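You operate a simulated robot arm through the tools that you are given. There is no shell and no other tool.

You run a simulated two-armed robot. Do the job below in one go: nothing can be reset, and whatever is moved stays where it is left.

Task
Put the wound bobbin away in the free seat of the grey stand.
Fine: turn the free seat out from under the cover, free the winder latch, and turn the bobbin in under the cover at the end; the winder stays off. Where these are worked on the way, their far stop is far enough and under half their travel is too little: grey stand.

It is judged by the outcome, as a careful person would: the job done as asked, and still so three seconds after it is handed in. It fails if anything else is knocked over, pushed out of place, dropped, spilled or broken. A push-on lid holds only when it is set on centred and level and pressed home; a screw cap is set on level and turned clockwise until tight.

Robot
Two 7-joint arms with fingered hands on one trunk that stands fixed in place. Base frame: the origin is at the foot of the trunk, x ahead of it, y to its left, z up. Readings come in m, degrees, newtons and seconds.
The left shoulder is at [0.08, 0.197, 1.53], the right one opposite. With the tool pointing down near the work surface each hand reaches from about 0.1 to 0.66 m from the base axis, measured 20 degrees to its own side. Payload 4 kg a hand.
The tool frame of a hand sits at the grasp point between the pads (the TCP): z along the fingers, y along the line on which they close. The tips reach 0.026 m beyond it. The gripper opens to 0.132 m; its body begins 0.073 m behind the TCP. The gripper is a hand of 4 fingers: y runs from the thumb to the fingers, the wrist lies at [0, 0, -0.239] in the tool frame, and closing takes about 1.5 s.
Orientation is told as [roll, pitch, yaw] about the base's x, y, z axes, in that order, counted from this pose: with the fingers straight down and closing along the base's y, the tool's x points along the base's -x, its y along +y and its z along -z.

Tools
- The arms move only by the tool apply_moves. It takes "left_increments", "right_increments" or both (then of equal length, played together; a hand with none holds still); each is a list of rows, each a list of 6 numbers: the shift along the tool's x, y, z in units of 40 mm (1.0 is 40 mm), then the turn, a rotation vector about the tool's x, y, z in units of 4 degrees (1.0 is 4 degrees). In form: [[tx, ty, tz, rx, ry, rz], ...]. A call has 1 to 20 rows; each row shifts and turns the commanded pose from where the row before left it, along the tool's axes as they then stand. "left_claw" and "right_claw" are, for a hand that has rows, the finger opening in mm, from 0 to 132, set as the call begins (left out, the last holds). A call with a number of a shift or a turn outside -1 to 1 is refused whole. Rows are played at 5 a second. More than 0.05 m and 8.6 degrees between two rows, or a gripper value outside its range, and nothing of the call is played. A pose out of reach is approached as far as the arm can. The call stops where the force on the tool passes 40 N (or 10 N more than at its start, if that is more) or the arm is blocked; 0.2 s more then pass. Each finger travels about 0.072 m/s and halts on what it meets, pressing with about 29 N; the grip force reading is that of the motor and also rises with nothing between the fingers. The clock runs only during rows and for 0.2 s after the last one: add rows that do not move to give the fingers time. The reply holds the time, the measured pose of the TCP, the force on the tool along the base axes, the opening and the grip force, in the units named above and with some noise, with the torque about the TCP (base axes, N m) and any sound that the robot's microphone picked up.
- Cameras (640 x 400 px; columns grow to the right, rows downward): "scene" is now at [0.1001, -0.0018, 1.677]; the picture's right is [-0.00, -1.00, 0.00], its down [-0.84, 0.00, -0.55] and it looks along [0.55, -0.00, -0.84] (base axes); focal length 356 px, centre (320, 200). "left" rides on the left gripper at [-0.068, 0.002, -0.097] in its tool frame; the picture's right is [-0.03, -1.00, 0.00], its down [0.82, -0.02, -0.58] and it looks along [0.58, -0.02, 0.82] (tool axes); focal length 270 px, centre (320, 200). "right" rides on the right gripper at [0.068, 0.002, -0.097] in its tool frame; the picture's right is [-0.03, 1.00, 0.00], its down [-0.82, -0.02, -0.58] and it looks along [-0.58, -0.01, 0.82] (tool axes); focal length 270 px, centre (320, 200). There is no depth. A picture from a camera that has moved, and an enlarged one, comes with that camera's place and axes in the base frame and with its lens.
- snapshot(camera): a new picture of that camera. The clock stands still meanwhile.
- move_column(by): slides the trunk up (or, below 0, down) by that many m; the arms and the scene camera ride with it, the base frame stays. It gives what a move gives, with no picture.
- finger_targets(finger1, finger2, finger3, thumb_bend, hand): sets how far each is bent, from 0 (flat) to 1 (curled in); at 0.3 the hand is open as for a grip, at 0.7 the pads meet at the TCP. One left out holds its place. A second passes; each finger stops where it meets its share of the squeeze, and holds until it gets a number again. A gripper value or a shape takes the hand back. It gives what a move gives, with no picture; readings hold the bend of each and the force on the fingers (four entries, about 0 where the hand has none), thumb and palm.
- preshape(shape, hand): the hand has 4 fingers and takes this shape, open, in about a second: jaw (thumb against the fingers, like two jaws); tri (thumb and two fingers); tip (a fingertip pinch); poke (one finger out to press); point (the index stretched); flat (the hand flat); cup (the hand cupped); fist (a fist). The gripper value then closes the fingers along that shape, each until it touches; the sizes above hold for jaw. It gives what a move gives, with no picture.
- turn_head(pan, tilt): turns the head with the scene camera to pan (to the left, within 86 degrees either way) and tilt (down, from -29 to 69), counted from straight ahead of the robot. It gives what a move gives.
- inspect(camera, box): a new picture of the part [left, top, right, bottom] of that camera's present view, enlarged. The clock stands still meanwhile.
- close_job(): hands the job in; it is judged then, once.

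Places have to be worked out from the pictures, the camera data and where the tool is seen. Open the grippers and draw the arms clear of the work before you hand the job in, unless the task says otherwise.

The tools are called after ">>>" as name(argument=value, ...) on one line, values as JSON. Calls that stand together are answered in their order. apply_moves: Moves the arms, as the interface text tells. Its arguments: {"type":"object","properties":{"left_increments":{"type":"array"},"left_claw":{"type":"number"},"right_increments":{"type":"array"},"right_claw":{"type":"number"}},"required":[]} The other tools are called the same way: move_column (by) moves the trunk up or down; preshape (shape, hand) gives the hand a shape; finger_targets (finger1, finger2, finger3, thumb_bend, hand) moves the fingers one by one; turn_head (pan, tilt) turns the head that bears the scene camera; snapshot (camera) takes a picture; inspect (camera, box) takes an enlarged picture of a part of a camera's view; close_job () hands the job in.

At the start:

```text
time: 0.0
left_tool_pos: [0.6156, 0.149, 1.1822]
left_tcp_rot: [0.0, 0.0, -0.1]
left_ft_force: [0.1, 0.6, -0.9]
left_ft_torque: [0.04, 0.01, 0.01]
left_width: 0.1319
left_gripper_force: 0.2
left_shape: jaw
left_bend: [0.3, 0.3, 0.3, 0.3]
left_finger forces: [0.1, 0.0, 0.0, 0.0, 0.0, 0.1]
right_tool_pos: [0.3264, -0.2085, 1.1031]
right_tcp_rot: [0.0, 0.1, 0.0]
right_ft_force: [0.0, -0.6, -0.3]
right_ft_torque: [-0.03, 0.02, -0.01]
right_width: 0.1318
right_gripper_force: 0.1
right_shape: jaw
right_bend: [0.3, 0.3, 0.3, 0.3]
right_finger forces: [0.0, 0.0, 0.0, 0.1, 0.0, 0.0]
trunk travel left (down, up): [-0.84, 0.0]
head pan, tilt (commanded): [0.0, 56.8]
```

scene: 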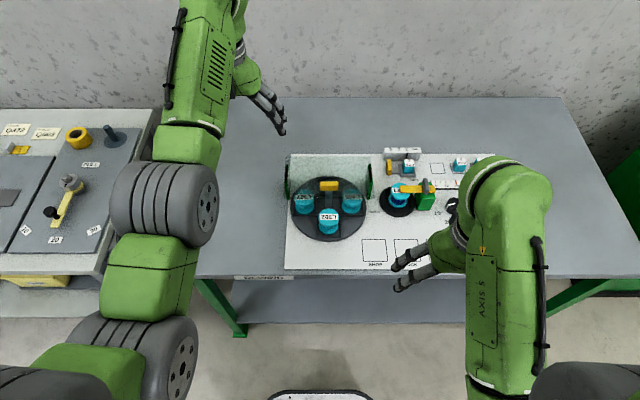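
right: 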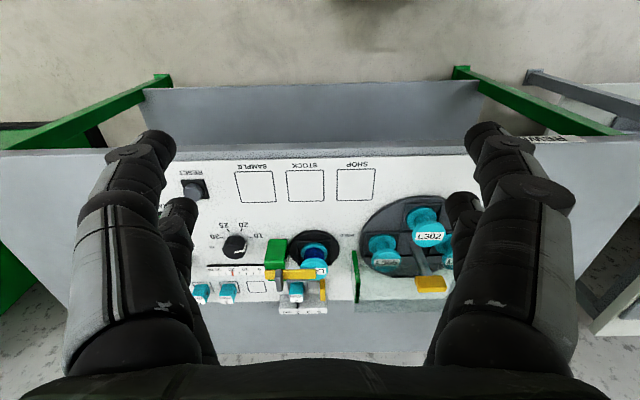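
left: 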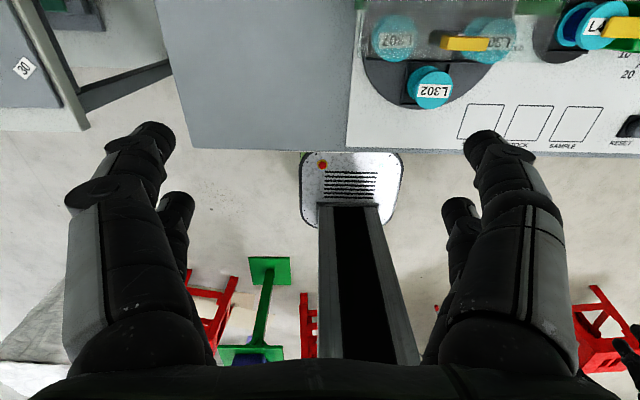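

I start by looking closer at the work panel to understand the stand, the winder and its latch.

>>> inspect(camera="scene", box=[270, 140, 390, 260])

>>> inspect(camera="scene", box=[370, 140, 490, 260])

>>> inspect(camera="right", box=[160, 150, 480, 350])

>>> inspect(camera="left", box=[340, 0, 640, 160])

```text
3.33 times, centred on (330, 200) of scene
camera zoom: at [0.1001, -0.0018, 1.677], right [0.0, -1.0, 0.0], down [-0.84, 0.0, -0.55], along [0.55, 0.0, -0.84], focal length 1185 px, centre (287, 200)
```

zoom: 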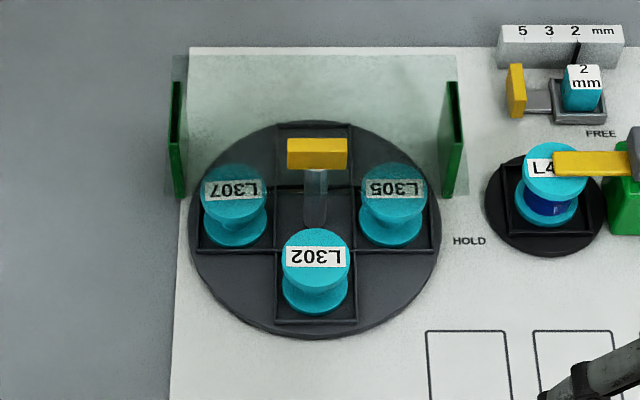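

```text
3.33 times, centred on (430, 200) of scene
camera zoom: at [0.1001, -0.0018, 1.677], right [0.0, -1.0, 0.0], down [-0.84, 0.0, -0.55], along [0.55, 0.0, -0.84], focal length 1185 px, centre (-47, 200)
```

zoom: 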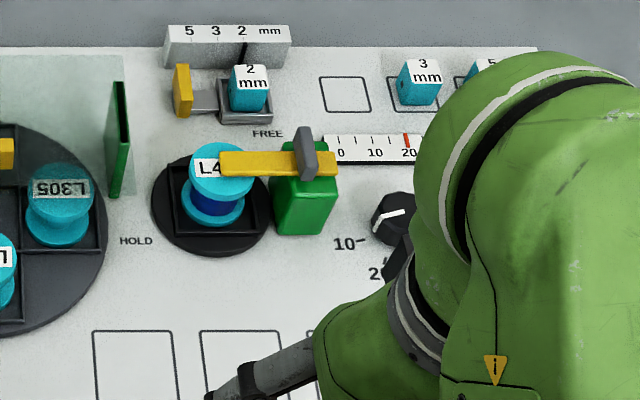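

```text
2.00 times, centred on (320, 250) of right
camera zoom: at [0.2576, -0.2076, 1.1993], right [0.03, 1.0, 0.0], down [0.82, -0.02, 0.58], along [0.58, -0.01, -0.82], focal length 541 px, centre (320, 100)
```

zoom: 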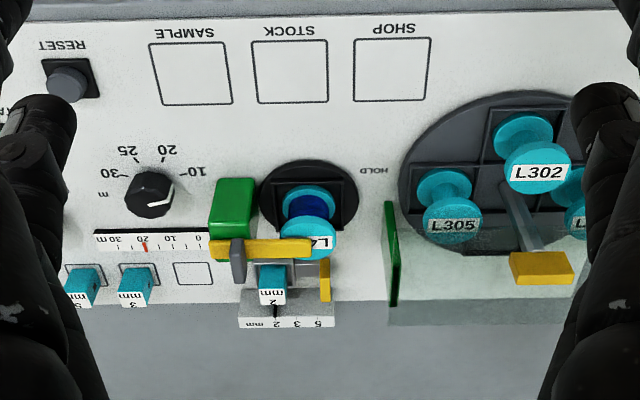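

```text
2.13 times, centred on (490, 80) of left
camera zoom: at [0.6856, 0.1504, 1.2789], right [0.03, -1.0, 0.0], down [-0.82, -0.02, 0.58], along [-0.58, -0.02, -0.82], focal length 577 px, centre (-43, 456)
```

zoom: 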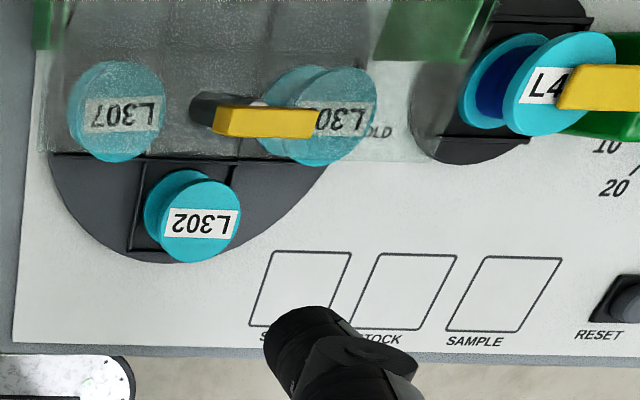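

The bobbin label L302 triangulates to about (0.58, -0.03, 0.86). I move the right arm out to the side to see the rest of the panel unobstructed.

>>> apply_moves(right_increments=[[0, -1, -0.5, 0, 0, 0], [0, -1, -0.5, 0, 0, 0], [0, -1, -0.5, 0, 0, 0], [0, -1, 0, 0, 0, 0], [0, -1, 0, 0, 0, 0], [0, -1, 0, 0, 0, 0]])

>>> snapshot(camera="scene")

>>> snapshot(camera="right")

```text
time: 0.7
left_tool_pos: [0.6173, 0.1489, 1.1827]
left_tcp_rot: [-0.1, 0.0, 0.1]
left_ft_force: [-0.9, -0.2, -0.5]
left_ft_torque: [0.04, 0.02, 0.01]
left_width: 0.1315
left_gripper_force: 0.1
left_shape: jaw
left_bend: [0.3, 0.3, 0.3, 0.3]
left_finger forces: [0.0, 0.0, 0.0, 0.1, 0.1, 0.0]
right_tool_pos: [0.324, -0.228, 1.1076]
right_tcp_rot: [-0.1, -0.5, 13.2]
right_ft_force: [0.0, -1.5, -0.6]
right_ft_torque: [0.03, 0.07, 0.03]
right_width: 0.1317
right_gripper_force: 0.0
right_shape: jaw
right_bend: [0.3, 0.3, 0.3, 0.3]
right_finger forces: [0.0, 0.0, 0.1, 0.0, 0.0, 0.0]
right hand out of reach, approached as far as the arm can: row 1, 2, 3
trunk travel left (down, up): [-0.84, 0.0]
head pan, tilt (commanded): [0.0, 56.8]
stopped in row 3 (right hand): the arm was blocked; the commanded pose is now the measured one
```

```text
taken
camera scene: at [0.1002, -0.0017, 1.6769], right [0.0, -1.0, 0.0], down [-0.84, 0.0, -0.55], along [0.55, 0.0, -0.84], focal length 356 px, centre (320, 200)
```

scene: 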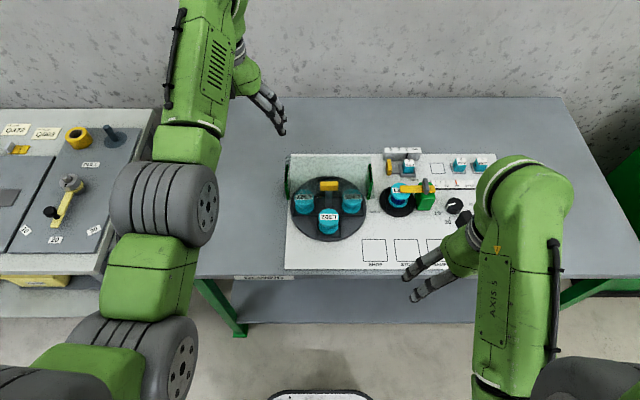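

```text
taken
camera right: at [0.2561, -0.241, 1.2041], right [-0.2, 0.98, 0.0], down [0.8, 0.17, 0.58], along [0.57, 0.12, -0.81], focal length 270 px, centre (320, 200)
```

right: 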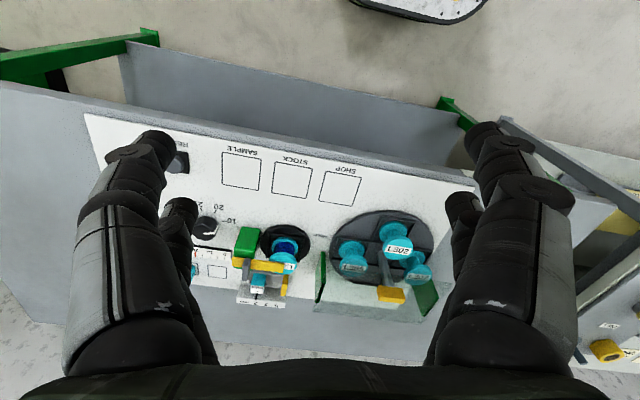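

The arm seems to have hit its folded limit when going up, so I go forward first, level the yaw, and then shift sideways.

>>> apply_moves(right_increments=[[-1, 0, 0, 0, 0, 0.8], [-1, 0, 0, 0, 0, 0.8], [0, -0.5, 0, 0, 0, 0.8], [0, -1, 0, 0, 0, 0.9], [0, -1, 0, 0, 0, 0], [0, -1, 0, 0, 0, 0], [0, -1, 0, 0, 0, 0], [0, -1, 0, 0, 0, 0]])

>>> snapshot(camera="scene")

>>> snapshot(camera="right")

```text
time: 2.5
left_tool_pos: [0.6165, 0.1475, 1.1814]
left_tcp_rot: [0.1, 0.1, 0.1]
left_ft_force: [-0.3, -0.7, 1.1]
left_ft_torque: [0.03, 0.0, -0.01]
left_width: 0.1319
left_gripper_force: 0.1
left_shape: jaw
left_bend: [0.3, 0.3, 0.3, 0.3]
left_finger forces: [0.1, 0.0, 0.1, 0.1, 0.0, 0.0]
right_tool_pos: [0.4066, -0.4352, 1.1043]
right_tcp_rot: [0.0, -0.3, -0.2]
right_ft_force: [-0.1, -0.2, 0.1]
right_ft_torque: [0.0, 0.01, -0.02]
right_width: 0.1318
right_gripper_force: 0.0
right_shape: jaw
right_bend: [0.3, 0.3, 0.3, 0.3]
right_finger forces: [0.1, 0.1, 0.0, 0.0, 0.0, 0.0]
right hand out of reach, approached as far as the arm can: row 1
trunk travel left (down, up): [-0.84, 0.0]
head pan, tilt (commanded): [0.0, 56.8]
```

```text
taken
camera scene: at [0.1007, -0.0038, 1.677], right [0.0, -1.0, 0.0], down [-0.84, 0.0, -0.55], along [0.55, 0.0, -0.84], focal length 356 px, centre (320, 200)
```

scene: 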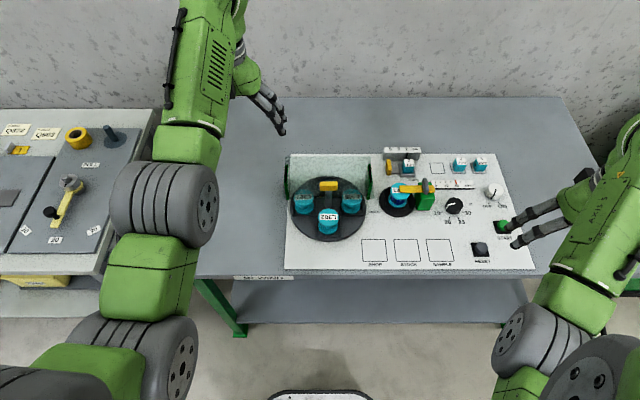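

```text
taken
camera right: at [0.3369, -0.4329, 1.2006], right [0.03, 1.0, 0.0], down [0.81, -0.02, 0.58], along [0.58, -0.02, -0.81], focal length 270 px, centre (320, 200)
```

right: 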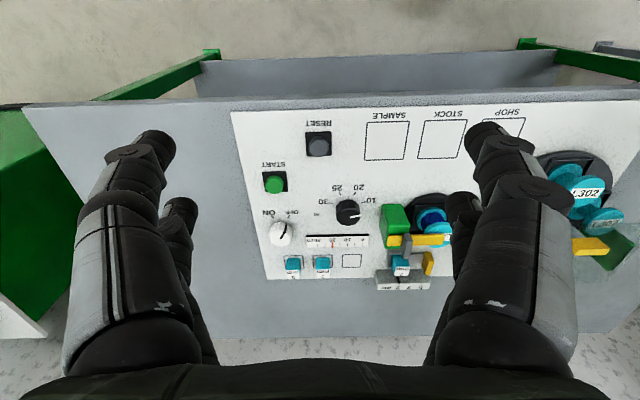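

Now I see START, RESET and the OFF/ON knob on the right; these must not be touched. I zoom on the panel parts.

>>> inspect(camera="scene", box=[360, 140, 460, 220])

>>> inspect(camera="scene", box=[280, 145, 380, 245])

>>> inspect(camera="scene", box=[420, 140, 540, 270])

>>> inspect(camera="right", box=[250, 150, 470, 300])

```text
5.00 times, centred on (410, 180) of scene
camera zoom: at [0.1007, -0.0038, 1.677], right [0.0, -1.0, 0.0], down [-0.84, 0.0, -0.55], along [0.55, 0.0, -0.84], focal length 1777 px, centre (-130, 300)
```

zoom: 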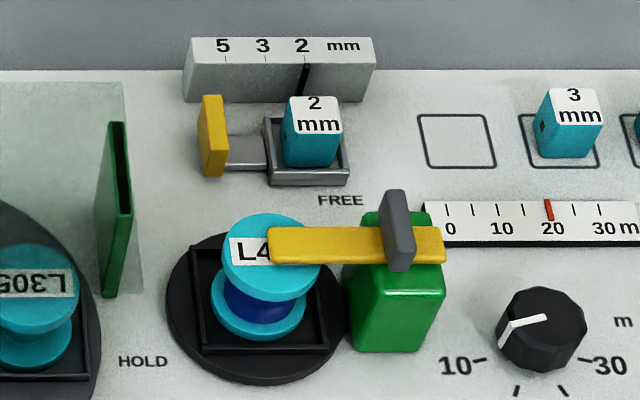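

```text
4.00 times, centred on (330, 195) of scene
camera zoom: at [0.1007, -0.0038, 1.677], right [0.0, -1.0, 0.0], down [-0.84, 0.0, -0.55], along [0.55, 0.0, -0.84], focal length 1422 px, centre (280, 220)
```

zoom: 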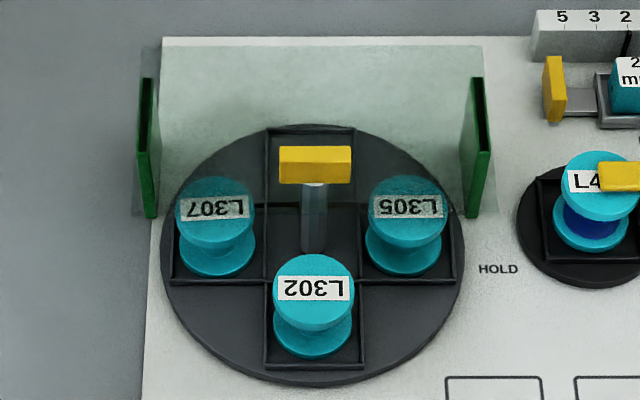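

```text
3.08 times, centred on (480, 205) of scene
camera zoom: at [0.1007, -0.0038, 1.677], right [0.0, -1.0, 0.0], down [-0.84, 0.0, -0.55], along [0.55, 0.0, -0.84], focal length 1094 px, centre (-172, 185)
```

zoom: 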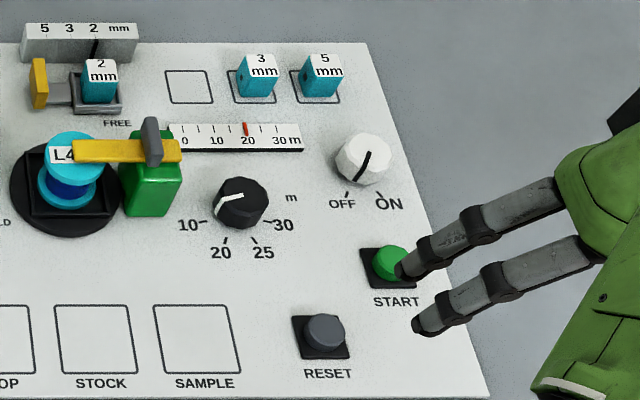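

```text
2.67 times, centred on (360, 225) of right
camera zoom: at [0.3369, -0.4329, 1.2006], right [0.03, 1.0, 0.0], down [0.81, -0.02, 0.58], along [0.58, -0.02, -0.81], focal length 721 px, centre (213, 133)
```

zoom: 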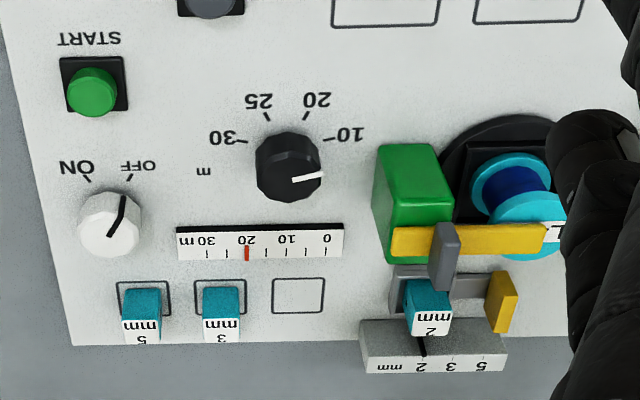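

Triangulation gives the winder bobbin top at about (0.667, -0.229, 0.853), the stand centre at about (0.648, -0.026) and its yellow handle at z≈0.91. Those are out of reach at this trunk height, so I raise both hands before lowering the trunk.

>>> apply_moves(right_increments=[[0, 0, -1, 0, 0, 0], [0, 0, -1, 0, 0, 0], [0, 0, -1, 0, 0, 0], [0, 0, -1, 0, 0, 0], [0, 0, -1, 0, 0, 0]], left_increments=[[0, 0, -1, 0, 0, 0], [0, 0, -1, 0, 0, 0], [0, 0, -1, 0, 0, 0], [0, 0, -1, 0, 0, 0], [0, 0, 0, 0, 0, 0]])

```text
time: 3.6
left_tool_pos: [0.6435, 0.1493, 1.3211]
left_tcp_rot: [0.0, -0.1, 0.0]
left_ft_force: [0.2, 0.2, 0.7]
left_ft_torque: [0.03, 0.01, 0.01]
left_width: 0.1318
left_gripper_force: 0.0
left_shape: jaw
left_bend: [0.3, 0.3, 0.3, 0.3]
left_finger forces: [0.0, 0.0, 0.0, 0.1, 0.0, 0.0]
left hand out of reach, approached as far as the arm can: row 3, 4
right_tool_pos: [0.4684, -0.4783, 1.2447]
right_tcp_rot: [0.1, -0.2, -0.2]
right_ft_force: [-0.2, -0.6, 0.8]
right_ft_torque: [0.02, 0.0, -0.01]
right_width: 0.1319
right_gripper_force: 0.1
right_shape: jaw
right_bend: [0.3, 0.3, 0.3, 0.3]
right_finger forces: [0.1, 0.0, 0.0, 0.0, 0.1, 0.1]
right hand out of reach, approached as far as the arm can: row 1, 2, 3, 4, 5
trunk travel left (down, up): [-0.84, 0.0]
head pan, tilt (commanded): [0.0, 56.8]
```

Both hands went as high as they can. I lower the trunk by 0.2 m now.

>>> move_column(by=-0.2)

>>> snapshot(camera="scene")

>>> snapshot(camera="left")

>>> snapshot(camera="right")

```text
time: 5.8
left_tool_pos: [0.6426, 0.1486, 1.1205]
left_tcp_rot: [0.0, -0.1, -0.1]
left_ft_force: [-0.2, 0.5, 0.9]
left_ft_torque: [0.01, 0.01, 0.0]
left_width: 0.1318
left_gripper_force: 0.1
left_shape: jaw
left_bend: [0.3, 0.3, 0.3, 0.3]
left_finger forces: [0.0, 0.0, 0.0, 0.0, 0.1, 0.0]
right_tool_pos: [0.4684, -0.4793, 1.0452]
right_tcp_rot: [0.0, -0.4, -0.2]
right_ft_force: [0.6, -1.0, 0.2]
right_ft_torque: [-0.01, 0.06, 0.04]
right_width: 0.1318
right_gripper_force: 0.0
right_shape: jaw
right_bend: [0.3, 0.3, 0.3, 0.3]
right_finger forces: [0.1, 0.0, 0.0, 0.1, 0.0, 0.1]
trunk travel left (down, up): [-0.64, 0.2]
head pan, tilt (commanded): [0.0, 56.8]
```

```text
taken
camera scene: at [0.1, -0.0018, 1.4771], right [0.0, -1.0, 0.0], down [-0.84, 0.0, -0.55], along [0.55, 0.0, -0.84], focal length 356 px, centre (320, 200)
```

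scene: 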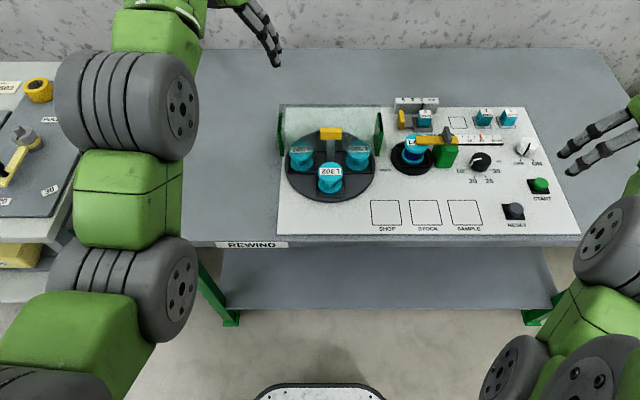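

```text
taken
camera left: at [0.7113, 0.1497, 1.2179], right [0.03, -1.0, 0.0], down [-0.82, -0.02, 0.58], along [-0.58, -0.02, -0.82], focal length 270 px, centre (320, 200)
```

left: 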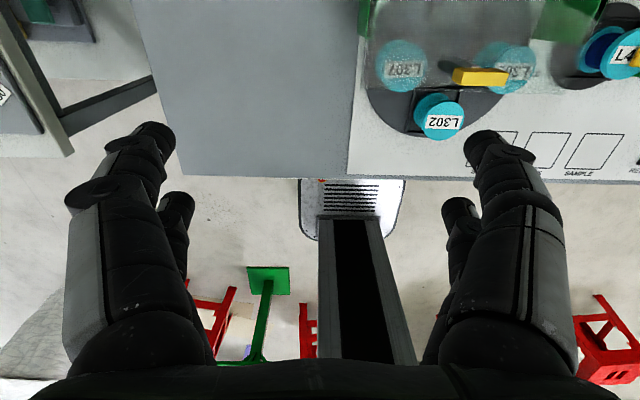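

```text
taken
camera right: at [0.3983, -0.4773, 1.1409], right [0.03, 1.0, 0.0], down [0.81, -0.02, 0.58], along [0.58, -0.02, -0.81], focal length 270 px, centre (320, 200)
```

right: 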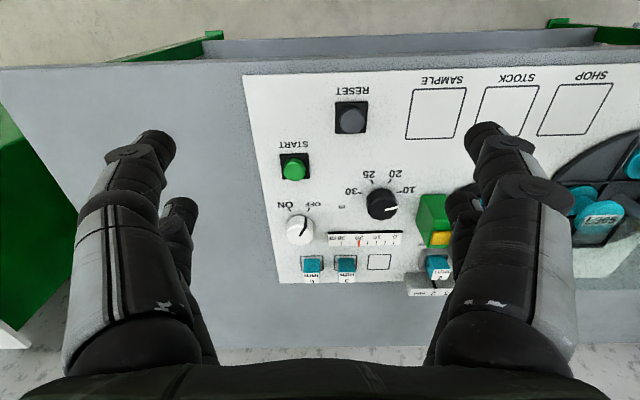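

Trunk is at -0.2, which should give enough reach. I zoom into the scene from this closer vantage.

>>> inspect(camera="scene", box=[270, 90, 400, 210])

>>> inspect(camera="scene", box=[375, 85, 475, 185])

>>> inspect(camera="left", box=[350, 0, 640, 180])

```text
3.33 times, centred on (335, 150) of scene
camera zoom: at [0.1, -0.0018, 1.4771], right [0.0, -1.0, 0.0], down [-0.84, 0.0, -0.55], along [0.55, 0.0, -0.84], focal length 1185 px, centre (270, 367)
```

zoom: 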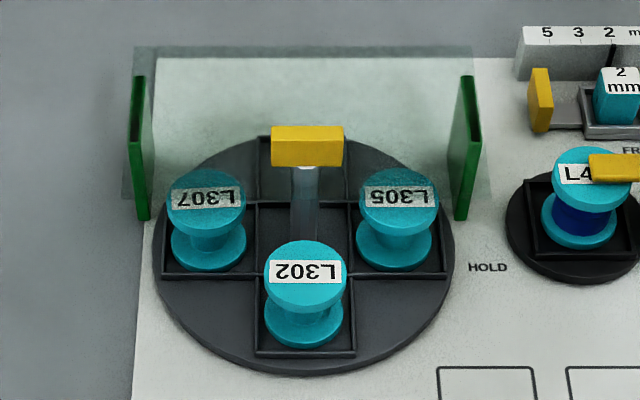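

```text
4.00 times, centred on (425, 135) of scene
camera zoom: at [0.1, -0.0018, 1.4771], right [0.0, -1.0, 0.0], down [-0.84, 0.0, -0.55], along [0.55, 0.0, -0.84], focal length 1422 px, centre (-100, 460)
```

zoom: 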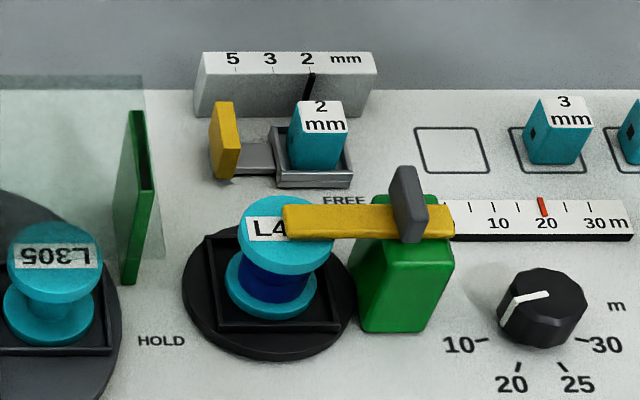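

```text
2.21 times, centred on (495, 90) of left
camera zoom: at [0.7113, 0.1497, 1.2179], right [0.03, -1.0, 0.0], down [-0.82, -0.02, 0.58], along [-0.58, -0.02, -0.82], focal length 596 px, centre (-66, 443)
```

zoom: 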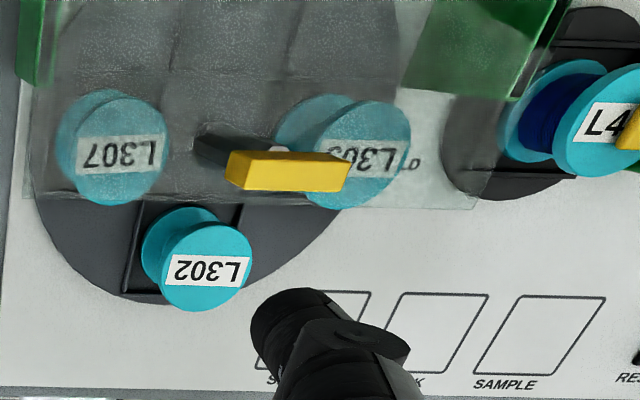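

The stand handle is a bar along y at about (0.647, -0.026), z 0.892–0.918; the cover plate front edge sits at x≈0.635, z≈0.871. I test the left hand's yaw range in free air, turning it towards -80°.

>>> apply_moves(left_increments=[[0, 0, 0, 0, 0, 1], [0, 0, 0, 0, 0, 1], [0, 0, 0, 0, 0, 1], [0, 0, 0, 0, 0, 1], [0, 0, 0, 0, 0, 1], [0, 0, 0, 0, 0, 1], [0, 0, 0, 0, 0, 1], [0, 0, 0, 0, 0, 1], [0, 0, 0, 0, 0, 1], [0, 0, 0, 0, 0, 1], [0, 0, 0, 0, 0, 1], [0, 0, 0, 0, 0, 1], [0, 0, 0, 0, 0, 1], [0, 0, 0, 0, 0, 1], [0, 0, 0, 0, 0, 1], [0, 0, 0, 0, 0, 1], [0, 0, 0, 0, 0, 1], [0, 0, 0, 0, 0, 1], [0, 0, 0, 0, 0, 1], [0, 0, 0, 0, 0, 1]])

```text
time: 10.0
left_tool_pos: [0.7033, 0.1242, 1.0978]
left_tcp_rot: [0.0, -0.1, -40.0]
left_ft_force: [0.1, 0.2, 0.1]
left_ft_torque: [0.01, -0.01, -0.01]
left_width: 0.1322
left_gripper_force: 0.1
left_shape: jaw
left_bend: [0.3, 0.3, 0.3, 0.3]
left_finger forces: [0.0, 0.1, 0.0, 0.1, 0.0, 0.0]
left hand out of reach, approached as far as the arm can: row 4, 5, 6, 7, 8, 9, 10, 11, 12, 13, 14, 15, 16, 17, 18, 19, 20
right_tool_pos: [0.4684, -0.479, 1.045]
right_tcp_rot: [0.0, -0.4, -0.3]
right_ft_force: [0.6, 0.3, 0.4]
right_ft_torque: [0.02, 0.02, 0.01]
right_width: 0.1319
right_gripper_force: 0.0
right_shape: jaw
right_bend: [0.3, 0.3, 0.3, 0.3]
right_finger forces: [0.1, 0.1, 0.0, 0.0, 0.1, 0.0]
trunk travel left (down, up): [-0.64, 0.2]
head pan, tilt (commanded): [0.0, 56.8]
```

The left hand stopped at about -40° there (joint limits). I turn it back and on to the other side to find the other limit.

>>> apply_moves(left_increments=[[0, 0, 0, 0, 0, -1], [0, 0, 0, 0, 0, -1], [0, 0, 0, 0, 0, -1], [0, 0, 0, 0, 0, -1], [0, 0, 0, 0, 0, -1], [0, 0, 0, 0, 0, -1], [0, 0, 0, 0, 0, -1], [0, 0, 0, 0, 0, -1], [0, 0, 0, 0, 0, -1], [0, 0, 0, 0, 0, -1], [0, 0, 0, 0, 0, -1], [0, 0, 0, 0, 0, -1], [0, 0, 0, 0, 0, -1], [0, 0, 0, 0, 0, -1], [0, 0, 0, 0, 0, -1], [0, 0, 0, 0, 0, -1], [0, 0, 0, 0, 0, -1], [0, 0, 0, 0, 0, -1], [0, 0, 0, 0, 0, -1], [0, 0, 0, 0, 0, -1]])

>>> apply_moves(left_increments=[[0, 0, 0, 0, 0, -1], [0, 0, 0, 0, 0, -1], [0, 0, 0, 0, 0, -1], [0, 0, 0, 0, 0, -1], [0, 0, 0, 0, 0, -1], [0, 0, 0, 0, 0, -1], [0, 0, 0, 0, 0, -1], [0, 0, 0, 0, 0, -1], [0, 0, 0, 0, 0, -1], [0, 0, 0, 0, 0, -1], [0, 0, 0, 0, 0, -1], [0, 0, 0, 0, 0, -1], [0, 0, 0, 0, 0, -1], [0, 0, 0, 0, 0, -1], [0, 0, 0, 0, 0, -1], [0, 0, 0, 0, 0, -1], [0, 0, 0, 0, 0, -1], [0, 0, 0, 0, 0, -1], [0, 0, 0, 0, 0, -1], [0, 0, 0, 0, 0, -1]])

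```text
time: 14.2
left_tool_pos: [0.7027, 0.1238, 1.097]
left_tcp_rot: [0.0, 0.0, 40.1]
left_ft_force: [-0.6, 0.2, -0.1]
left_ft_torque: [-0.02, -0.01, -0.05]
left_width: 0.1317
left_gripper_force: 0.1
left_shape: jaw
left_bend: [0.3, 0.3, 0.3, 0.3]
left_finger forces: [0.0, 0.0, 0.0, 0.0, 0.1, 0.1]
right_tool_pos: [0.4678, -0.4791, 1.0455]
right_tcp_rot: [0.1, -0.3, -0.2]
right_ft_force: [-0.5, 0.1, 0.3]
right_ft_torque: [0.0, -0.01, 0.05]
right_width: 0.132
right_gripper_force: 0.1
right_shape: jaw
right_bend: [0.3, 0.3, 0.3, 0.3]
right_finger forces: [0.0, 0.0, 0.1, 0.1, 0.1, 0.0]
trunk travel left (down, up): [-0.64, 0.2]
head pan, tilt (commanded): [0.0, 56.8]
```

```text
time: 18.4
left_tool_pos: [0.7025, 0.1244, 1.0967]
left_tcp_rot: [0.0, 0.0, 120.1]
left_ft_force: [0.6, -0.4, 0.2]
left_ft_torque: [0.0, -0.02, 0.01]
left_width: 0.132
left_gripper_force: 0.0
left_shape: jaw
left_bend: [0.3, 0.3, 0.3, 0.3]
left_finger forces: [0.1, 0.0, 0.0, 0.0, 0.1, 0.0]
right_tool_pos: [0.4682, -0.4787, 1.0443]
right_tcp_rot: [0.0, -0.3, -0.2]
right_ft_force: [-0.5, 0.6, -0.3]
right_ft_torque: [0.02, 0.02, 0.0]
right_width: 0.1319
right_gripper_force: 0.0
right_shape: jaw
right_bend: [0.3, 0.3, 0.3, 0.3]
right_finger forces: [0.0, 0.0, 0.1, 0.1, 0.0, 0.1]
trunk travel left (down, up): [-0.64, 0.2]
head pan, tilt (commanded): [0.0, 56.8]
```

The left hand reached yaw +120° freely. I continue to find the upper limit.

>>> apply_moves(left_increments=[[0, 0, 0, 0, 0, -1], [0, 0, 0, 0, 0, -1], [0, 0, 0, 0, 0, -1], [0, 0, 0, 0, 0, -1], [0, 0, 0, 0, 0, -1], [0, 0, 0, 0, 0, -1], [0, 0, 0, 0, 0, -1], [0, 0, 0, 0, 0, -1], [0, 0, 0, 0, 0, -1], [0, 0, 0, 0, 0, -1], [0, 0, 0, 0, 0, -1], [0, 0, 0, 0, 0, -1], [0, 0, 0, 0, 0, -1], [0, 0, 0, 0, 0, -1], [0, 0, 0, 0, 0, -1], [0, 0, 0, 0, 0, -1], [0, 0, 0, 0, 0, -1], [0, 0, 0, 0, 0, -1], [0, 0, 0, 0, 0, -1], [0, 0, 0, 0, 0, -1]])

>>> snapshot(camera="left")

>>> snapshot(camera="scene")

```text
time: 22.6
left_tool_pos: [0.7019, 0.1224, 1.0968]
left_tcp_rot: [0.0, 0.1, -159.9]
left_ft_force: [0.2, 0.3, 0.3]
left_ft_torque: [0.0, 0.04, -0.03]
left_width: 0.1321
left_gripper_force: 0.0
left_shape: jaw
left_bend: [0.3, 0.3, 0.3, 0.3]
left_finger forces: [0.0, 0.1, 0.0, 0.0, 0.0, 0.0]
right_tool_pos: [0.4675, -0.4799, 1.0453]
right_tcp_rot: [0.0, -0.3, -0.1]
right_ft_force: [0.1, -0.1, 0.2]
right_ft_torque: [0.0, -0.01, 0.04]
right_width: 0.132
right_gripper_force: 0.1
right_shape: jaw
right_bend: [0.3, 0.3, 0.3, 0.3]
right_finger forces: [0.0, 0.1, 0.0, 0.0, 0.1, 0.1]
trunk travel left (down, up): [-0.64, 0.2]
head pan, tilt (commanded): [0.0, 56.8]
```

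```text
taken
camera left: at [0.6394, 0.0972, 1.1936], right [-0.37, 0.93, 0.0], down [0.76, 0.3, 0.58], along [0.54, 0.21, -0.82], focal length 270 px, centre (320, 200)
```

left: 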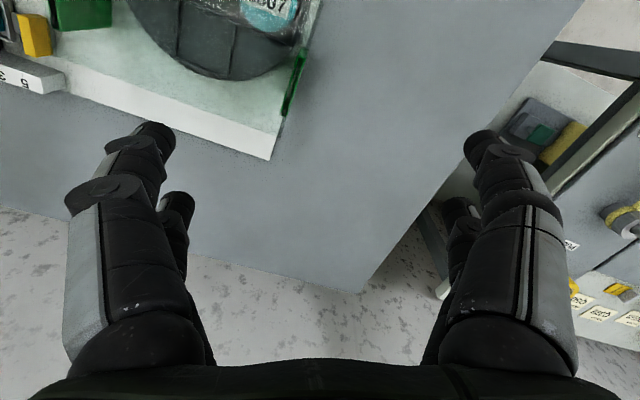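

```text
taken
camera scene: at [0.1002, -0.0018, 1.477], right [0.0, -1.0, 0.0], down [-0.84, 0.0, -0.55], along [0.55, 0.0, -0.84], focal length 356 px, centre (320, 200)
```

scene: 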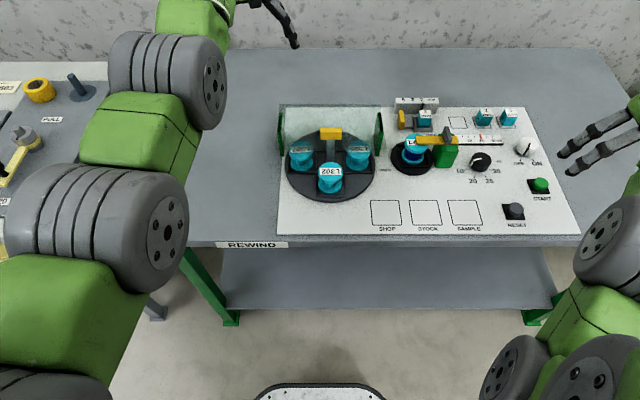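

Still free at 200°. One more test up to 280° tells me whether a full half turn can be made in one grip.

>>> apply_moves(left_increments=[[0, 0, 0, 0, 0, -1], [0, 0, 0, 0, 0, -1], [0, 0, 0, 0, 0, -1], [0, 0, 0, 0, 0, -1], [0, 0, 0, 0, 0, -1], [0, 0, 0, 0, 0, -1], [0, 0, 0, 0, 0, -1], [0, 0, 0, 0, 0, -1], [0, 0, 0, 0, 0, -1], [0, 0, 0, 0, 0, -1], [0, 0, 0, 0, 0, -1], [0, 0, 0, 0, 0, -1], [0, 0, 0, 0, 0, -1], [0, 0, 0, 0, 0, -1], [0, 0, 0, 0, 0, -1], [0, 0, 0, 0, 0, -1], [0, 0, 0, 0, 0, -1], [0, 0, 0, 0, 0, -1], [0, 0, 0, 0, 0, -1], [0, 0, 0, 0, 0, -1]])

```text
time: 26.8
left_tool_pos: [0.7022, 0.1243, 1.0962]
left_tcp_rot: [0.1, -0.2, -80.0]
left_ft_force: [-0.3, 0.2, 0.0]
left_ft_torque: [0.01, -0.04, 0.01]
left_width: 0.132
left_gripper_force: 0.1
left_shape: jaw
left_bend: [0.3, 0.3, 0.3, 0.3]
left_finger forces: [0.0, 0.0, 0.1, 0.0, 0.0, 0.0]
right_tool_pos: [0.4672, -0.4777, 1.045]
right_tcp_rot: [-0.1, -0.3, -0.1]
right_ft_force: [-0.6, -0.2, 1.0]
right_ft_torque: [-0.02, -0.01, -0.01]
right_width: 0.1319
right_gripper_force: 0.1
right_shape: jaw
right_bend: [0.3, 0.3, 0.3, 0.3]
right_finger forces: [0.0, 0.0, 0.0, 0.0, 0.1, 0.0]
trunk travel left (down, up): [-0.64, 0.2]
head pan, tilt (commanded): [0.0, 56.8]
```

The left hand can turn from -40° to at least 280°, so a half turn is possible either way. I bring it to yaw -90°, above the handle bar at (0.647, -0.026), z 1.0, and check the view.

>>> apply_moves(left_increments=[[0, 0, 0, 0, 0, 1], [0, 0, 0, 0, 0, 1], [0, 0, 0, 0, 0, 0.5], [-0.75, -0.275, 0.4, 0, 0, 0], [-0.75, -0.275, 0.4, 0, 0, 0], [-0.75, -0.275, 0.4, 0, 0, 0], [-0.75, -0.275, 0.4, 0, 0, 0], [-0.75, -0.275, 0.4, 0, 0, 0], [0, 0, 0, 0, 0, 0]])

>>> snapshot(camera="scene")

>>> snapshot(camera="left")

```text
time: 28.8
left_tool_pos: [0.6477, -0.0249, 1.0187]
left_tcp_rot: [0.2, -0.1, -89.9]
left_ft_force: [0.2, 0.2, 0.8]
left_ft_torque: [-0.01, 0.0, 0.03]
left_width: 0.1317
left_gripper_force: 0.2
left_shape: jaw
left_bend: [0.3, 0.3, 0.3, 0.3]
left_finger forces: [0.0, 0.0, 0.0, 0.0, 0.0, 0.0]
right_tool_pos: [0.4677, -0.4786, 1.0458]
right_tcp_rot: [-0.1, -0.4, -0.1]
right_ft_force: [-0.2, 0.3, -0.7]
right_ft_torque: [0.0, -0.03, 0.0]
right_width: 0.1322
right_gripper_force: 0.0
right_shape: jaw
right_bend: [0.3, 0.3, 0.3, 0.3]
right_finger forces: [0.0, 0.0, 0.0, 0.0, 0.0, 0.0]
trunk travel left (down, up): [-0.64, 0.2]
head pan, tilt (commanded): [0.0, 56.8]
```

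```text
taken
camera scene: at [0.1003, -0.0012, 1.477], right [0.0, -1.0, 0.0], down [-0.84, 0.0, -0.55], along [0.55, 0.0, -0.84], focal length 356 px, centre (320, 200)
```

scene: 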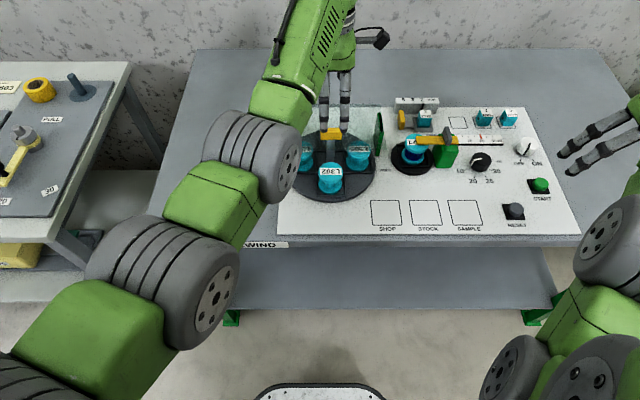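

```text
taken
camera left: at [0.6502, -0.0945, 1.1151], right [-1.0, -0.03, 0.0], down [-0.02, 0.82, 0.58], along [-0.01, 0.58, -0.82], focal length 270 px, centre (320, 200)
```

left: 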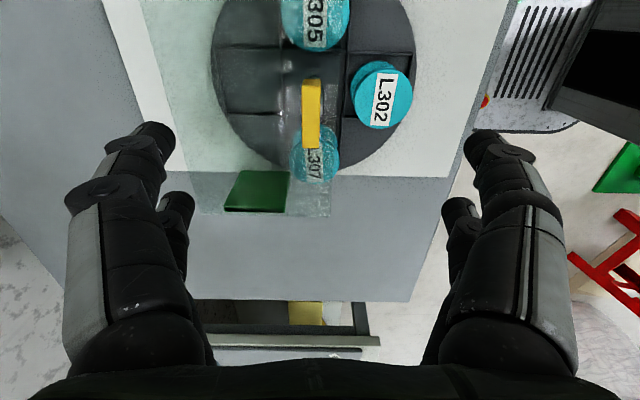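

The hand is above the bar. I zoom in on the left camera to refine the bar's position relative to the tool.

>>> inspect(camera="left", box=[220, 20, 440, 190])

>>> inspect(camera="scene", box=[270, 60, 400, 200])

```text
2.35 times, centred on (330, 105) of left
camera zoom: at [0.6502, -0.0945, 1.1151], right [-1.0, -0.03, 0.0], down [-0.02, 0.82, 0.58], along [-0.01, 0.58, -0.82], focal length 636 px, centre (296, 424)
```

zoom: 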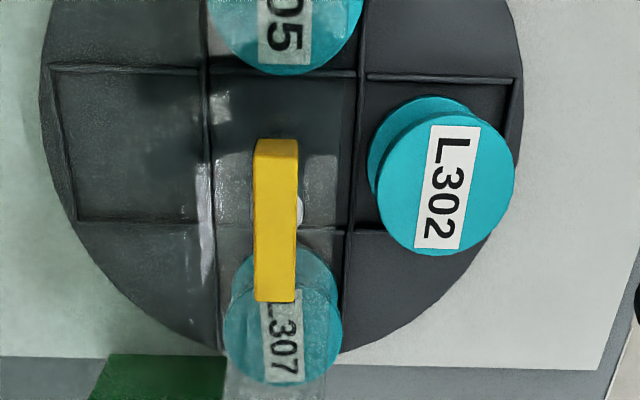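

```text
2.86 times, centred on (335, 130) of scene
camera zoom: at [0.1003, -0.0012, 1.477], right [0.0, -1.0, 0.0], down [-0.84, 0.0, -0.55], along [0.55, 0.0, -0.84], focal length 1016 px, centre (277, 400)
```

zoom: 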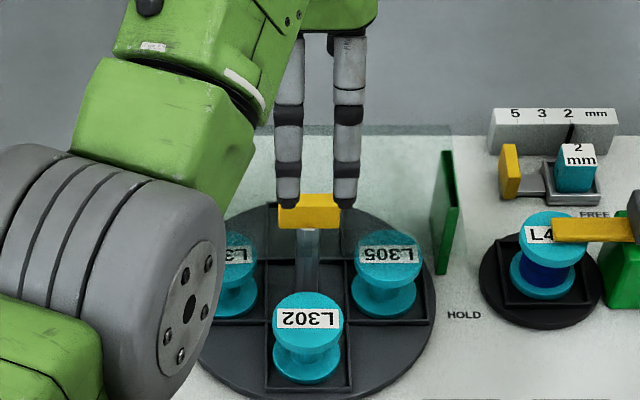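

The bar centre is about 6 mm further in x than the tool axis. I shift +5.5 mm in x and descend to TCP z≈0.91 with the fingers either side of the bar.

>>> apply_moves(left_increments=[[0, 0.1375, 0, 0, 0, 0], [-0.03, 0, 0.5, 0, 0, 0], [0, 0, 0.5, 0, 0, 0], [0, 0, 0.5, 0, 0, 0], [0, 0, 0.5, 0, 0, 0], [0, 0, 0.4, 0, 0, 0], [0, 0, 0.3, 0, 0, 0], [0, 0, 0, 0, 0, 0]], left_claw=80)

>>> inspect(camera="left", box=[160, 60, 480, 260])

>>> inspect(camera="scene", box=[270, 60, 400, 200])

>>> snapshot(camera="right")

```text
time: 30.6
left_tool_pos: [0.6525, -0.0281, 0.9092]
left_tcp_rot: [0.0, -0.1, -89.9]
left_ft_force: [0.5, 0.5, 0.4]
left_ft_torque: [0.03, 0.02, -0.01]
left_width: 0.0805
left_gripper_force: 0.2
left_shape: jaw
left_bend: [0.71, 0.71, 0.71, 0.7]
left_finger forces: [0.0, 0.0, 0.0, 0.1, 0.0, 0.0]
right_tool_pos: [0.4677, -0.48, 1.0442]
right_tcp_rot: [0.0, -0.3, -0.2]
right_ft_force: [0.4, -0.9, 0.0]
right_ft_torque: [0.04, -0.02, 0.01]
right_width: 0.1321
right_gripper_force: 0.1
right_shape: jaw
right_bend: [0.3, 0.3, 0.3, 0.3]
right_finger forces: [0.1, 0.0, 0.0, 0.0, 0.0, 0.0]
trunk travel left (down, up): [-0.64, 0.2]
head pan, tilt (commanded): [0.0, 56.8]
```

```text
2.00 times, centred on (320, 160) of left
camera zoom: at [0.6553, -0.097, 1.0065], right [-1.0, -0.03, 0.0], down [-0.02, 0.82, 0.58], along [-0.01, 0.58, -0.82], focal length 541 px, centre (320, 280)
```

zoom: 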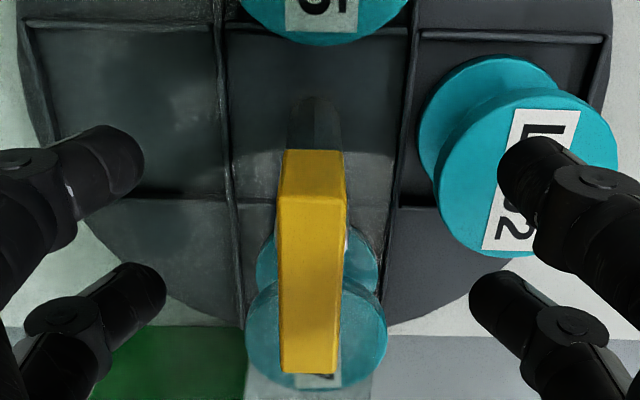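

```text
2.86 times, centred on (335, 130) of scene
camera zoom: at [0.1002, -0.0019, 1.477], right [0.0, -1.0, 0.0], down [-0.84, 0.0, -0.55], along [0.55, 0.0, -0.84], focal length 1016 px, centre (277, 400)
```

zoom: 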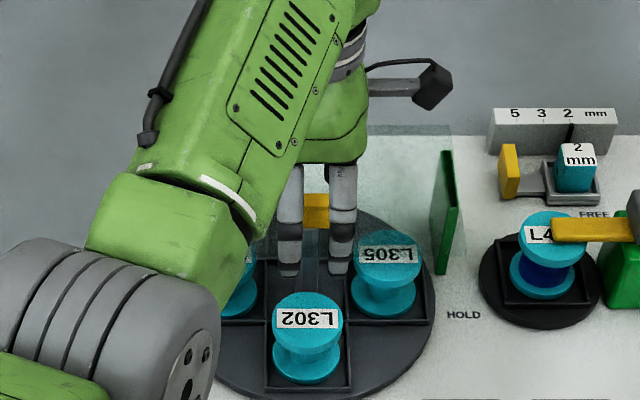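

```text
taken
camera right: at [0.3985, -0.4773, 1.1408], right [0.03, 1.0, 0.0], down [0.81, -0.02, 0.58], along [0.58, -0.02, -0.81], focal length 270 px, centre (320, 200)
```

right: 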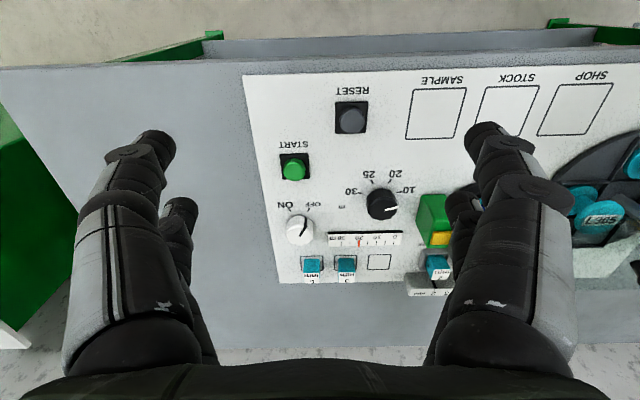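

The fingers straddle the bar well (bar about 2 mm off centre). I close the grip on the bar.

>>> apply_moves(left_increments=[[0, 0.04, 0, 0, 0, 0], [0.04, 0, 0, 0, 0, 0], [0, 0, 0, 0, 0, 0], [0, 0, 0, 0, 0, 0], [0, 0, 0, 0, 0, 0], [0, 0, 0, 0, 0, 0], [0, 0, 0, 0, 0, 0], [0, 0, 0, 0, 0, 0]], left_claw=0)

>>> inspect(camera="left", box=[160, 60, 480, 260])

```text
time: 32.4
left_tool_pos: [0.6536, -0.0259, 0.9085]
left_tcp_rot: [0.0, 0.0, -90.0]
left_ft_force: [-1.6, -0.1, -4.3]
left_ft_torque: [-0.04, 0.05, -0.01]
left_width: 0.0082
left_gripper_force: 29.0
left_shape: jaw
left_bend: [0.71, 0.71, 0.71, 0.7]
left_finger forces: [25.7, 25.6, 26.1, 0.0, 26.7, 0.0]
right_tool_pos: [0.4671, -0.4795, 1.0438]
right_tcp_rot: [0.0, -0.2, -0.2]
right_ft_force: [-0.6, -0.6, 0.2]
right_ft_torque: [0.0, -0.01, 0.0]
right_width: 0.132
right_gripper_force: 0.0
right_shape: jaw
right_bend: [0.3, 0.3, 0.3, 0.3]
right_finger forces: [0.1, 0.0, 0.0, 0.0, 0.1, 0.0]
trunk travel left (down, up): [-0.64, 0.2]
head pan, tilt (commanded): [0.0, 56.8]
```

```text
2.00 times, centred on (320, 160) of left
camera zoom: at [0.6575, -0.0949, 1.0058], right [-1.0, -0.03, 0.0], down [-0.02, 0.82, 0.58], along [-0.01, 0.58, -0.82], focal length 541 px, centre (320, 280)
```

zoom: 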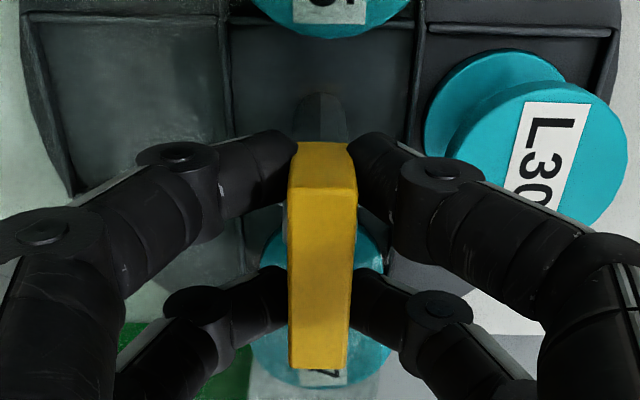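

The bar is firmly gripped (29 N). I try a small clockwise turn of 12° and watch the torque.

>>> apply_moves(left_increments=[[0, 0, 0, 0, 0, 0.5], [0, 0, 0, 0, 0, 0.5], [0, 0, 0, 0, 0, 0.5], [0, 0, 0, 0, 0, 0.5], [0, 0, 0, 0, 0, 0.5], [0, 0, 0, 0, 0, 0.5]])

>>> inspect(camera="left", box=[160, 60, 480, 260])

>>> inspect(camera="scene", box=[270, 60, 400, 200])

```text
time: 33.8
left_tool_pos: [0.6544, -0.0261, 0.9095]
left_tcp_rot: [0.1, 0.1, -102.0]
left_ft_force: [-1.2, 1.3, -3.5]
left_ft_torque: [-0.05, 0.1, 0.04]
left_width: 0.0081
left_gripper_force: 29.3
left_shape: jaw
left_bend: [0.71, 0.71, 0.71, 0.7]
left_finger forces: [26.0, 26.1, 27.1, 0.1, 26.6, 0.0]
right_tool_pos: [0.4674, -0.4785, 1.0447]
right_tcp_rot: [-0.1, -0.3, -0.2]
right_ft_force: [0.1, 0.3, 0.2]
right_ft_torque: [0.01, -0.03, 0.01]
right_width: 0.132
right_gripper_force: 0.1
right_shape: jaw
right_bend: [0.3, 0.3, 0.3, 0.3]
right_finger forces: [0.0, 0.0, 0.1, 0.0, 0.0, 0.0]
trunk travel left (down, up): [-0.64, 0.2]
head pan, tilt (commanded): [0.0, 56.8]
```

```text
2.00 times, centred on (320, 160) of left
camera zoom: at [0.6428, -0.0937, 1.0057], right [-0.98, 0.18, 0.0], down [0.15, 0.8, 0.58], along [0.11, 0.57, -0.82], focal length 541 px, centre (320, 280)
```

zoom: 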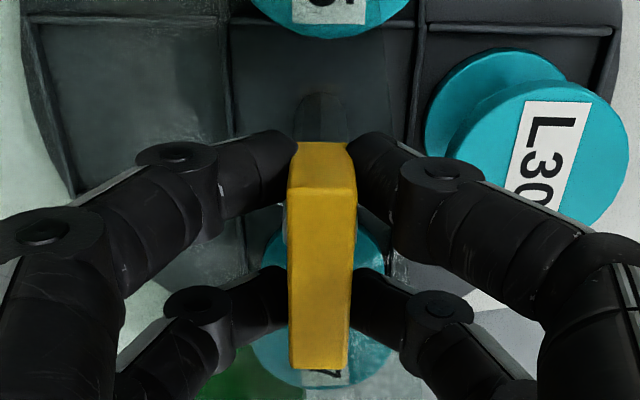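

```text
2.86 times, centred on (335, 130) of scene
camera zoom: at [0.1005, -0.0016, 1.477], right [0.0, -1.0, 0.0], down [-0.84, 0.0, -0.55], along [0.55, 0.0, -0.84], focal length 1016 px, centre (277, 400)
```

zoom: 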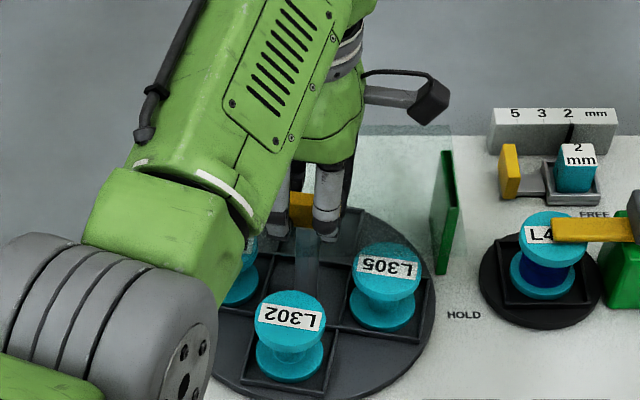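

The turntable follows clockwise with almost no resistance. I continue turning clockwise gently.

>>> apply_moves(left_increments=[[0, 0, 0, 0, 0, 0.7], [0, 0, 0, 0, 0, 0.7], [0, 0, 0, 0, 0, 0.7], [0, 0, 0, 0, 0, 0.7], [0, 0, 0, 0, 0, 0.7], [0, 0, 0, 0, 0, 0.7], [0, 0, 0, 0, 0, 0.7], [0, 0, 0, 0, 0, 0.7], [0, 0, 0, 0, 0, 0.7], [0, 0, 0, 0, 0, 0.7], [0, 0, 0, 0, 0, 0.7], [0, 0, 0, 0, 0, 0.7], [0, 0, 0, 0, 0, 0.7], [0, 0, 0, 0, 0, 0.7], [0, 0, 0, 0, 0, 0.7], [0, 0, 0, 0, 0, 0.7], [0, 0, 0, 0, 0, 0.7], [0, 0, 0, 0, 0, 0.7], [0, 0, 0, 0, 0, 0.7], [0, 0, 0, 0, 0, 0.7]])

>>> inspect(camera="scene", box=[270, 60, 400, 200])

```text
time: 38.0
left_tool_pos: [0.6554, -0.027, 0.909]
left_tcp_rot: [-0.1, 0.1, -157.9]
left_ft_force: [-5.6, -9.9, -10.4]
left_ft_torque: [-0.18, 0.0, 0.41]
left_width: 0.0049
left_gripper_force: 29.0
left_shape: jaw
left_bend: [0.71, 0.73, 0.7, 0.76]
left_finger forces: [32.8, 14.8, 27.5, 0.1, 15.0, 0.0]
right_tool_pos: [0.469, -0.4809, 1.044]
right_tcp_rot: [0.1, -0.3, -0.3]
right_ft_force: [0.5, 0.3, 0.1]
right_ft_torque: [0.0, 0.01, -0.01]
right_width: 0.1318
right_gripper_force: 0.0
right_shape: jaw
right_bend: [0.3, 0.3, 0.3, 0.3]
right_finger forces: [0.0, 0.0, 0.1, 0.0, 0.1, 0.0]
trunk travel left (down, up): [-0.64, 0.2]
head pan, tilt (commanded): [0.0, 56.8]
```

```text
2.86 times, centred on (335, 130) of scene
camera zoom: at [0.1008, -0.0042, 1.477], right [0.0, -1.0, 0.0], down [-0.84, 0.0, -0.55], along [0.55, 0.0, -0.84], focal length 1016 px, centre (277, 400)
```

zoom: 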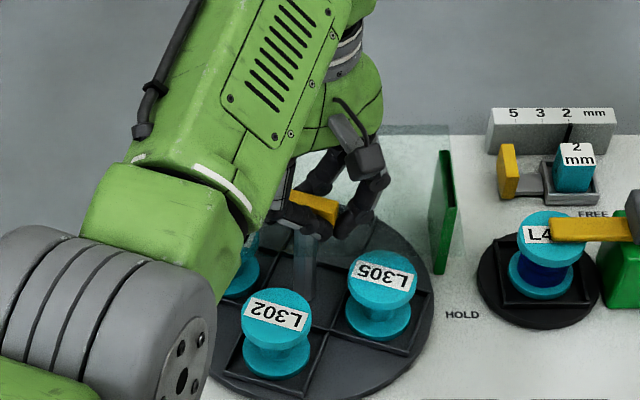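

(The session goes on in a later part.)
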